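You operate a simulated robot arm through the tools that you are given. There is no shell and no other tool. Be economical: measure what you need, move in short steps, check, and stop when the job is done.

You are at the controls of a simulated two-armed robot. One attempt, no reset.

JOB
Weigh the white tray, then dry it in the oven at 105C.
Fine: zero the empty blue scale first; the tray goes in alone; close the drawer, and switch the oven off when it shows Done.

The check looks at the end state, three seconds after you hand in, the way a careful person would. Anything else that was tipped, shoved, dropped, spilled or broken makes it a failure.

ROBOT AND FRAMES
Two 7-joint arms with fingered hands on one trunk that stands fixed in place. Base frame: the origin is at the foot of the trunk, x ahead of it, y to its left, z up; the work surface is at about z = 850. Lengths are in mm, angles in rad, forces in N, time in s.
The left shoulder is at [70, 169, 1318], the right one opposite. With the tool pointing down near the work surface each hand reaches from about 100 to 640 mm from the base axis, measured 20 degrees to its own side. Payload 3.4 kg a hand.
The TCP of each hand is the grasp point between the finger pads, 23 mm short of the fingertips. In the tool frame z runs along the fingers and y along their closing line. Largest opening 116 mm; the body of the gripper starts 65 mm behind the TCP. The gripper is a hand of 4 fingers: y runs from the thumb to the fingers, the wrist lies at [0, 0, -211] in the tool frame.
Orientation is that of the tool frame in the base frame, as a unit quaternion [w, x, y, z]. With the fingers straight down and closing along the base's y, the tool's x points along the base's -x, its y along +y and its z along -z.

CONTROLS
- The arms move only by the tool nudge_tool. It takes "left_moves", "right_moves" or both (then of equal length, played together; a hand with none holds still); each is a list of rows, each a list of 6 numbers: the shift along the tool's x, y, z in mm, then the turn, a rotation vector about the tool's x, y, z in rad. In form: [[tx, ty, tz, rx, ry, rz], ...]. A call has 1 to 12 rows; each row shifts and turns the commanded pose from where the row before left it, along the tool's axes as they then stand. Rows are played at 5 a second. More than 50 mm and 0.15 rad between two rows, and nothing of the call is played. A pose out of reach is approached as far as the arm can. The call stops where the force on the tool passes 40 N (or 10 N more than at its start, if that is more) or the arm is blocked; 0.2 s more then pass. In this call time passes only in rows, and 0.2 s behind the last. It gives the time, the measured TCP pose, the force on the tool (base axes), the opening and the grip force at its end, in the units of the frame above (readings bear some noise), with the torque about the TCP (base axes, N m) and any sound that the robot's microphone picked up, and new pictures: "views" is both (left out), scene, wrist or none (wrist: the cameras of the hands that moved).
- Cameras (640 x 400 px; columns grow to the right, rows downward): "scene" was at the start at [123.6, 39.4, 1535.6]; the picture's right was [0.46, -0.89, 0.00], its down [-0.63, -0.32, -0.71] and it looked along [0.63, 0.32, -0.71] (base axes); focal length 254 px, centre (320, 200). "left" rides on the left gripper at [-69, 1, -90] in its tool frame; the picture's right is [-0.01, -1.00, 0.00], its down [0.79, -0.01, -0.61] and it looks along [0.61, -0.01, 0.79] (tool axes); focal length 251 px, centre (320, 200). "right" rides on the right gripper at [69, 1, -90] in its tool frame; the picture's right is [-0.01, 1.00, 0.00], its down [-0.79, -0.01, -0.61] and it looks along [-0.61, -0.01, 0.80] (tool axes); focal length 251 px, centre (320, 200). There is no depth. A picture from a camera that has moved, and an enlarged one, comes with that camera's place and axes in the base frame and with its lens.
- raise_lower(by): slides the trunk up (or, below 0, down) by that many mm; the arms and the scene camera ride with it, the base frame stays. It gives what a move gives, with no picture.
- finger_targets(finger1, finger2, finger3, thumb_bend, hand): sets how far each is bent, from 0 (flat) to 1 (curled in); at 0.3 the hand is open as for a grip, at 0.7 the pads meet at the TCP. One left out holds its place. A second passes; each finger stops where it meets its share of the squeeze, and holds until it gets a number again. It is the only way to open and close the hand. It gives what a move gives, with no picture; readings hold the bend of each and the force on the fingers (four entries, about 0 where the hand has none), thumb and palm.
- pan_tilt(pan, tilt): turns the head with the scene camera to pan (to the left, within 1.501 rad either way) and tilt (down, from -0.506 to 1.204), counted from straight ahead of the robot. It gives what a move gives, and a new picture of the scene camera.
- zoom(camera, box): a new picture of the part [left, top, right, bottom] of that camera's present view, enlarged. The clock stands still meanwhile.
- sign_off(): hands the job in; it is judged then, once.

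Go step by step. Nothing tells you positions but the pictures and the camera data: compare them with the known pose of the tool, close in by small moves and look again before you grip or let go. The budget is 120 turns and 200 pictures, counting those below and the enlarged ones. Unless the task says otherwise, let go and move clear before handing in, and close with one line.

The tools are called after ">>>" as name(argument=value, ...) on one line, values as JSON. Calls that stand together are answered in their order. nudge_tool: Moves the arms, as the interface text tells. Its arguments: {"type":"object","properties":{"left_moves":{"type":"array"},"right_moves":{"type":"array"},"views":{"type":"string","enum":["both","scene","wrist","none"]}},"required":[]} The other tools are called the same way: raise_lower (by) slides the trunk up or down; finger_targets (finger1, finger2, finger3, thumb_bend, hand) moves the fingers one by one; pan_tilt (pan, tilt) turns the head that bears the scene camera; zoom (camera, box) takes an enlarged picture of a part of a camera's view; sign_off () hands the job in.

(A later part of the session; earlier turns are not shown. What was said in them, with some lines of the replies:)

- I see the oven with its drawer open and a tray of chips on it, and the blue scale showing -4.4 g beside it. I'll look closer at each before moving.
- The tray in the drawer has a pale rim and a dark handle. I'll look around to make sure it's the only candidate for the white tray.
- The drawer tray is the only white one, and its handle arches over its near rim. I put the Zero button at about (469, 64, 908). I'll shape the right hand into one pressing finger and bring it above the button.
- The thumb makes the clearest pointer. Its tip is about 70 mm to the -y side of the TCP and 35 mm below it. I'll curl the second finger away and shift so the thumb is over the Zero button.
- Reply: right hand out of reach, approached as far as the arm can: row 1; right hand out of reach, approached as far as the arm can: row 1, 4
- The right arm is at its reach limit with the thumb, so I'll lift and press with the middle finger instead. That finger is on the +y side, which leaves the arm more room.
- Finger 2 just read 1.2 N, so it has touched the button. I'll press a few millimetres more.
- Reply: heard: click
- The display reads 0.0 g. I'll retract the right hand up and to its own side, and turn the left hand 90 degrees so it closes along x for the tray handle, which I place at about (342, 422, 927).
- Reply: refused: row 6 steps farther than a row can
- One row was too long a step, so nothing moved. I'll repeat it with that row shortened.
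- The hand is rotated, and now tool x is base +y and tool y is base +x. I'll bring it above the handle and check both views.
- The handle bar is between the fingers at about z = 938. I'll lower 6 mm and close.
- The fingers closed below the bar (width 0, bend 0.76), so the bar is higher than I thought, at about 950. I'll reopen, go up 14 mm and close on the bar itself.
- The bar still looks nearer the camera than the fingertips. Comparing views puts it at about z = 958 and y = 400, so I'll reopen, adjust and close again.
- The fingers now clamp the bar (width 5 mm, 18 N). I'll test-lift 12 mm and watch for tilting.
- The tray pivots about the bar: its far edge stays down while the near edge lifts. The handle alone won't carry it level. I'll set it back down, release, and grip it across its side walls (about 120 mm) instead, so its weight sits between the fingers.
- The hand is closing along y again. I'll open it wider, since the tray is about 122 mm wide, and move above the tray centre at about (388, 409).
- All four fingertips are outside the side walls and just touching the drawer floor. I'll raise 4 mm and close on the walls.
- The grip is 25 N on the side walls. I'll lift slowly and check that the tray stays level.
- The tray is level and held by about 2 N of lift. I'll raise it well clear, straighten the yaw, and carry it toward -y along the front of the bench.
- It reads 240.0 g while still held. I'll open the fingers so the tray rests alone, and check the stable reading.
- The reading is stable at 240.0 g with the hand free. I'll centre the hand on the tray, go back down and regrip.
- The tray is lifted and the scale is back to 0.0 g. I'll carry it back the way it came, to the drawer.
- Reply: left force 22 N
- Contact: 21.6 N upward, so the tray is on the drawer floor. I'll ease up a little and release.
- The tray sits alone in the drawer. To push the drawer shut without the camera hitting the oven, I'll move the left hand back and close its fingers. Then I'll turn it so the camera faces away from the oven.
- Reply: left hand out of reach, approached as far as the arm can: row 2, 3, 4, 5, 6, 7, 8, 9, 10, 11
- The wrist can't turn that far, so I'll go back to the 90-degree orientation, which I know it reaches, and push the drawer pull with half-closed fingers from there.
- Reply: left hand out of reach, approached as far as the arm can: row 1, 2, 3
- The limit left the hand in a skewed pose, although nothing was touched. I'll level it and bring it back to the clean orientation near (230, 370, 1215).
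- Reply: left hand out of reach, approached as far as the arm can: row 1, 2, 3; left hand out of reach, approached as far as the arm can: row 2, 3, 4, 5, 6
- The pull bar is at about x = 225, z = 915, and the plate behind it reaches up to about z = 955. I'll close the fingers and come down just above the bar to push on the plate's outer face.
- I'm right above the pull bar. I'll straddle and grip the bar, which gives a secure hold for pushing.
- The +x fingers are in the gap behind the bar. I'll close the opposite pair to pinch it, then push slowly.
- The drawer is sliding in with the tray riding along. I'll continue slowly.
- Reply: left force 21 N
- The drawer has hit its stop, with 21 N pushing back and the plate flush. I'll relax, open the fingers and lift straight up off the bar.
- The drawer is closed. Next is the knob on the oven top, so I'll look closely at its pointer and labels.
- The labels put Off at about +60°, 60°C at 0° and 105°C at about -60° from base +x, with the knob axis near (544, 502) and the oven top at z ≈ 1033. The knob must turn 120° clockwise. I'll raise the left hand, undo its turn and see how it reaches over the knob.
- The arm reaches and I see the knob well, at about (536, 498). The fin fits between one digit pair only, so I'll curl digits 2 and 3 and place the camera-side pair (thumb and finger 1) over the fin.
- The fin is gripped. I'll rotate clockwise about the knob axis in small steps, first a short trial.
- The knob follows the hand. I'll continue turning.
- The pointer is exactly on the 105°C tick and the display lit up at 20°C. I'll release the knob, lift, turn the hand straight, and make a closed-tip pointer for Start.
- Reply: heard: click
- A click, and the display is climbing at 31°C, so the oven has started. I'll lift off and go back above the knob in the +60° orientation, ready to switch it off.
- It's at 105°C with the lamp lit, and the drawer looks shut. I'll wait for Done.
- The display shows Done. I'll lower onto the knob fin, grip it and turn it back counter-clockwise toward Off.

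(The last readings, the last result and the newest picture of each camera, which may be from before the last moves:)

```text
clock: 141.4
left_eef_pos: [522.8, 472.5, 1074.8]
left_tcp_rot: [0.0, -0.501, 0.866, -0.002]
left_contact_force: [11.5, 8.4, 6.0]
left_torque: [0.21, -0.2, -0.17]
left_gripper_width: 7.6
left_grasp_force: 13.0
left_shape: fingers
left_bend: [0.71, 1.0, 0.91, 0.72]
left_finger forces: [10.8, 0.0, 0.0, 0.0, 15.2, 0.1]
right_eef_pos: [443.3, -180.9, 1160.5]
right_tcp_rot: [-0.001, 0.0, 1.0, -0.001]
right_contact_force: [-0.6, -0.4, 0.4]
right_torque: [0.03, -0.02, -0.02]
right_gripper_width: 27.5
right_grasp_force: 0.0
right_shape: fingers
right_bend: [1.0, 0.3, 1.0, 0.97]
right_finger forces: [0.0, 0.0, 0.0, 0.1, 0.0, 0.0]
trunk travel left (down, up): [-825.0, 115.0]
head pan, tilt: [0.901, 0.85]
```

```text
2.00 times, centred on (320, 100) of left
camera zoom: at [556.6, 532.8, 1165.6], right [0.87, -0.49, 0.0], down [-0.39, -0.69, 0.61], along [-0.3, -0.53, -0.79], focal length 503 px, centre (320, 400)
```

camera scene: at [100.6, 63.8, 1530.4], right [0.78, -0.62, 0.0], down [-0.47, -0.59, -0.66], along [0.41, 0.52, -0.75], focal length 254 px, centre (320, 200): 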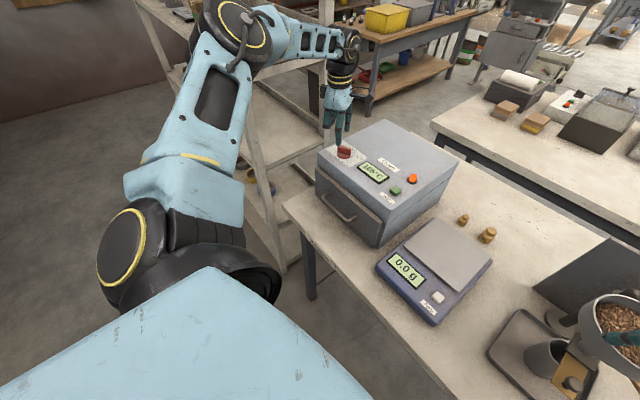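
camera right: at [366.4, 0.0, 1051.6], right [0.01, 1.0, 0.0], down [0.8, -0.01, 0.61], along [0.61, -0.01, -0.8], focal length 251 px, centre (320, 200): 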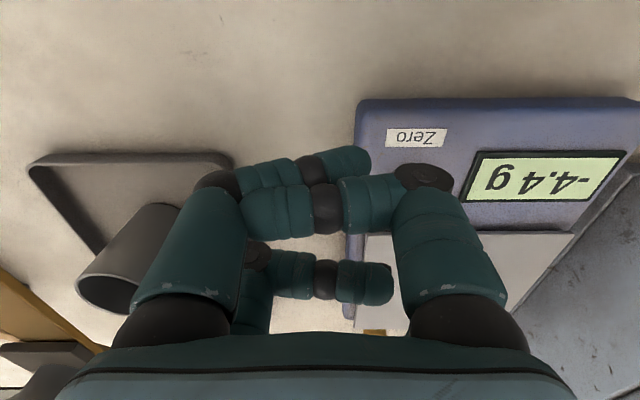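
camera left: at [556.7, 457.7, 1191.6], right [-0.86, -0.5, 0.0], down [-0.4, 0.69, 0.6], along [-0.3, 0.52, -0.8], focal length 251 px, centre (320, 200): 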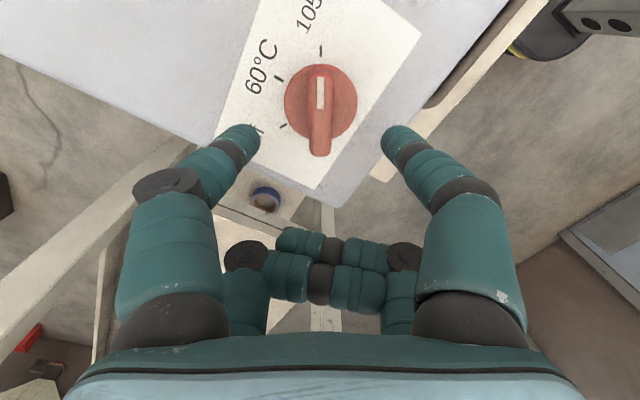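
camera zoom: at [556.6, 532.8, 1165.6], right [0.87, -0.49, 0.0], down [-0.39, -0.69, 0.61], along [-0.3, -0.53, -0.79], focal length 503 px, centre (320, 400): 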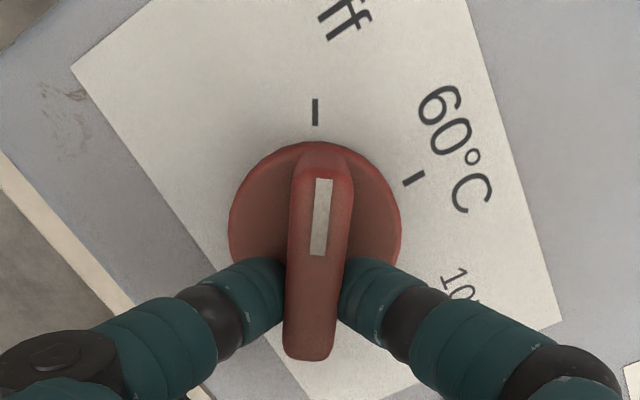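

The pointer is about 7° short of the Off tick, so a little more turn is needed.

>>> nudge_tool(left_moves=[[0, -1.2, 0, 0, 0, -0.06], [0, -1.2, 0, 0, 0, -0.06]], views="none")

>>> zoom(camera="left", box=[160, 0, 480, 200])

>>> zoom(camera="scene", box=[320, 110, 440, 210])

```text
clock: 142.1
left_eef_pos: [526.4, 470.7, 1073.7]
left_tcp_rot: [0.001, -0.551, 0.835, -0.003]
left_contact_force: [11.3, 8.7, 7.4]
left_torque: [0.31, -0.22, -0.21]
left_gripper_width: 7.7
left_grasp_force: 12.9
left_shape: fingers
left_bend: [0.71, 1.0, 0.91, 0.72]
left_finger forces: [11.0, 0.1, 0.1, 0.1, 16.0, 0.1]
right_eef_pos: [443.5, -181.2, 1162.1]
right_tcp_rot: [-0.001, -0.001, 1.0, -0.001]
right_contact_force: [-0.1, -0.5, -0.6]
right_torque: [0.0, 0.04, -0.03]
right_gripper_width: 27.4
right_grasp_force: 0.1
right_shape: fingers
right_bend: [1.0, 0.3, 1.0, 0.97]
right_finger forces: [0.0, 0.0, 0.1, 0.1, 0.0, 0.0]
trunk travel left (down, up): [-825.0, 115.0]
head pan, tilt: [0.901, 0.85]
```

```text
2.00 times, centred on (320, 100) of left
camera zoom: at [551.5, 534.7, 1165.2], right [0.92, -0.38, 0.0], down [-0.31, -0.73, 0.61], along [-0.23, -0.56, -0.79], focal length 503 px, centre (320, 400)
```

zoom: 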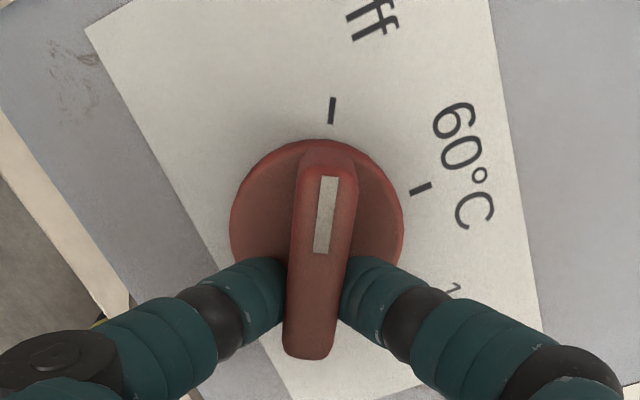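

```text
4.00 times, centred on (380, 160) of scene
camera zoom: at [102.6, 65.2, 1530.2], right [0.78, -0.62, 0.0], down [-0.47, -0.59, -0.66], along [0.41, 0.52, -0.75], focal length 1014 px, centre (80, 360)
```

zoom: 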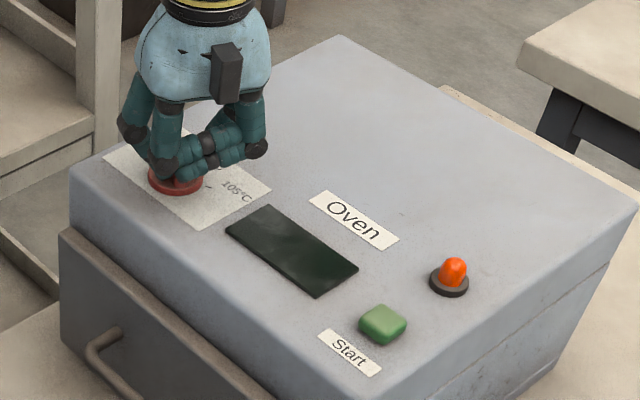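

The display is dark and the pointer lines up with the Off tick. I'll release, lift, and pull the arm clear.

>>> finger_targets(hand="left", finger1=0.5, thumb_bend=0.5)

>>> nudge_tool(left_moves=[[0, 0, -15, 0, 0, 0], [0, 0, -35, 0, 0, 0], [0, 0, -40, 0, 0, 0], [0, 0, -30, 0, 0, 0]], views="wrist")

>>> nudge_tool(left_moves=[[15, 30, 0, 0, 0, 0.14], [20, 30, 0, 0, 0, 0.14], [20, 30, 0, 0, 0, 0.14], [20, 30, 0, 0, 0, 0.14], [20, 30, 0, 0, 0, 0.14]], views="scene")

>>> zoom(camera="scene", box=[280, 100, 500, 330])

```text
clock: 143.1
left_eef_pos: [522.9, 469.7, 1076.8]
left_tcp_rot: [0.0, -0.551, 0.835, -0.002]
left_contact_force: [0.5, -0.2, -0.1]
left_torque: [-0.01, 0.02, 0.01]
left_gripper_width: 57.6
left_grasp_force: 0.1
left_shape: fingers
left_bend: [0.5, 1.0, 0.91, 0.5]
left_finger forces: [0.1, 0.0, 0.0, 0.0, 0.1, 0.0]
right_eef_pos: [440.0, -183.0, 1163.1]
right_tcp_rot: [0.0, -0.001, 1.0, 0.0]
right_contact_force: [0.6, 0.0, 0.0]
right_torque: [0.0, 0.0, 0.01]
right_gripper_width: 27.3
right_grasp_force: 0.0
right_shape: fingers
right_bend: [1.0, 0.3, 1.0, 0.97]
right_finger forces: [0.0, 0.0, 0.1, 0.1, 0.2, 0.0]
trunk travel left (down, up): [-825.0, 115.0]
head pan, tilt: [0.901, 0.85]
```

```text
clock: 144.1
left_eef_pos: [520.9, 466.4, 1196.8]
left_tcp_rot: [0.001, -0.55, 0.835, -0.001]
left_contact_force: [-0.4, -0.6, -0.2]
left_torque: [0.02, 0.05, 0.01]
left_gripper_width: 57.7
left_grasp_force: 0.0
left_shape: fingers
left_bend: [0.5, 1.0, 0.91, 0.5]
left_finger forces: [0.0, 0.0, 0.1, 0.0, 0.0, 0.0]
right_eef_pos: [440.6, -184.0, 1162.6]
right_tcp_rot: [0.0, 0.0, 1.0, 0.0]
right_contact_force: [-0.1, 0.1, -0.1]
right_torque: [0.01, 0.01, 0.02]
right_gripper_width: 27.4
right_grasp_force: 0.0
right_shape: fingers
right_bend: [1.0, 0.3, 1.0, 0.97]
right_finger forces: [0.0, 0.0, 0.0, 0.0, 0.1, 0.1]
trunk travel left (down, up): [-825.0, 115.0]
head pan, tilt: [0.901, 0.85]
camera left: at [547.4, 531.2, 1287.4], right [0.92, -0.39, 0.0], down [-0.31, -0.73, 0.61], along [-0.23, -0.56, -0.79], focal length 251 px, centre (320, 200)
```

left: 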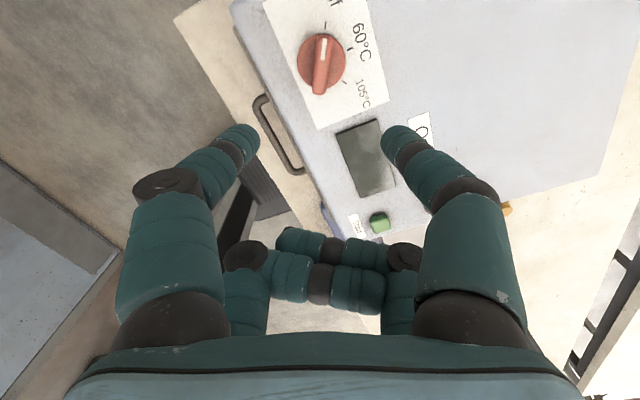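

```text
clock: 145.2
left_eef_pos: [346.4, 489.9, 1193.0]
left_tcp_rot: [0.002, -0.229, 0.973, -0.002]
left_contact_force: [-1.0, 0.2, -0.4]
left_torque: [0.01, -0.06, -0.03]
left_gripper_width: 58.1
left_grasp_force: 0.0
left_shape: fingers
left_bend: [0.5, 1.0, 0.91, 0.5]
left_finger forces: [0.0, 0.1, 0.0, 0.0, 0.0, 0.0]
right_eef_pos: [438.8, -182.2, 1164.3]
right_tcp_rot: [0.001, 0.0, 1.0, 0.0]
right_contact_force: [0.6, 0.3, 0.3]
right_torque: [0.01, -0.04, -0.01]
right_gripper_width: 27.4
right_grasp_force: 0.1
right_shape: fingers
right_bend: [1.0, 0.3, 1.0, 0.97]
right_finger forces: [0.0, 0.0, 0.1, 0.0, 0.1, 0.1]
trunk travel left (down, up): [-825.0, 115.0]
head pan, tilt: [0.901, 0.85]
camera scene: at [97.3, 63.5, 1530.6], right [0.78, -0.62, 0.0], down [-0.47, -0.59, -0.66], along [0.41, 0.52, -0.75], focal length 254 px, centre (320, 200)
```

scene: 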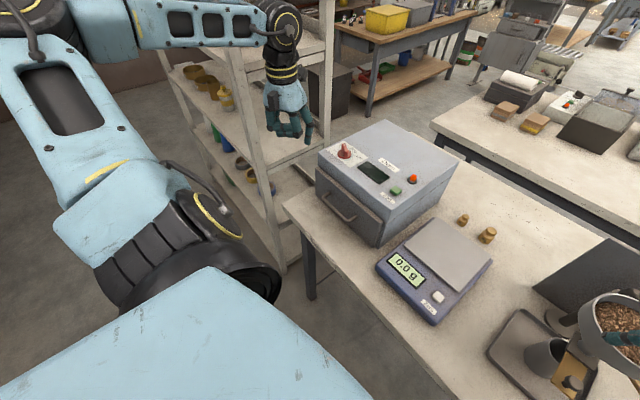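

```text
1.74 times, centred on (390, 215) of scene
camera zoom: at [97.3, 63.5, 1530.6], right [0.78, -0.62, 0.0], down [-0.47, -0.59, -0.66], along [0.41, 0.52, -0.75], focal length 441 px, centre (198, 174)
```

zoom: 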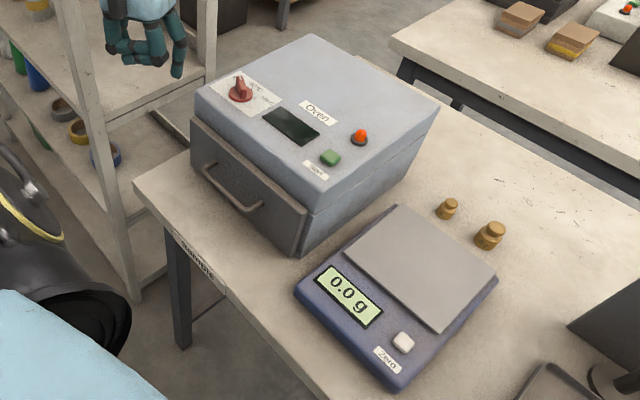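

Everything is as it should be: the drawer is shut, the oven display is dark with the knob on Off, and the scale is empty at 0.0 g. Nothing else looks disturbed and both hands are clear, so I'll hand in.

>>> sign_off()

```text
The job is handed in.
```

I zeroed the empty scale and weighed the white tray at 240.0 g. It then went back in the drawer alone, dried at 105°C until the oven showed Done, and I turned the oven off with the drawer closed; the tray is still inside.
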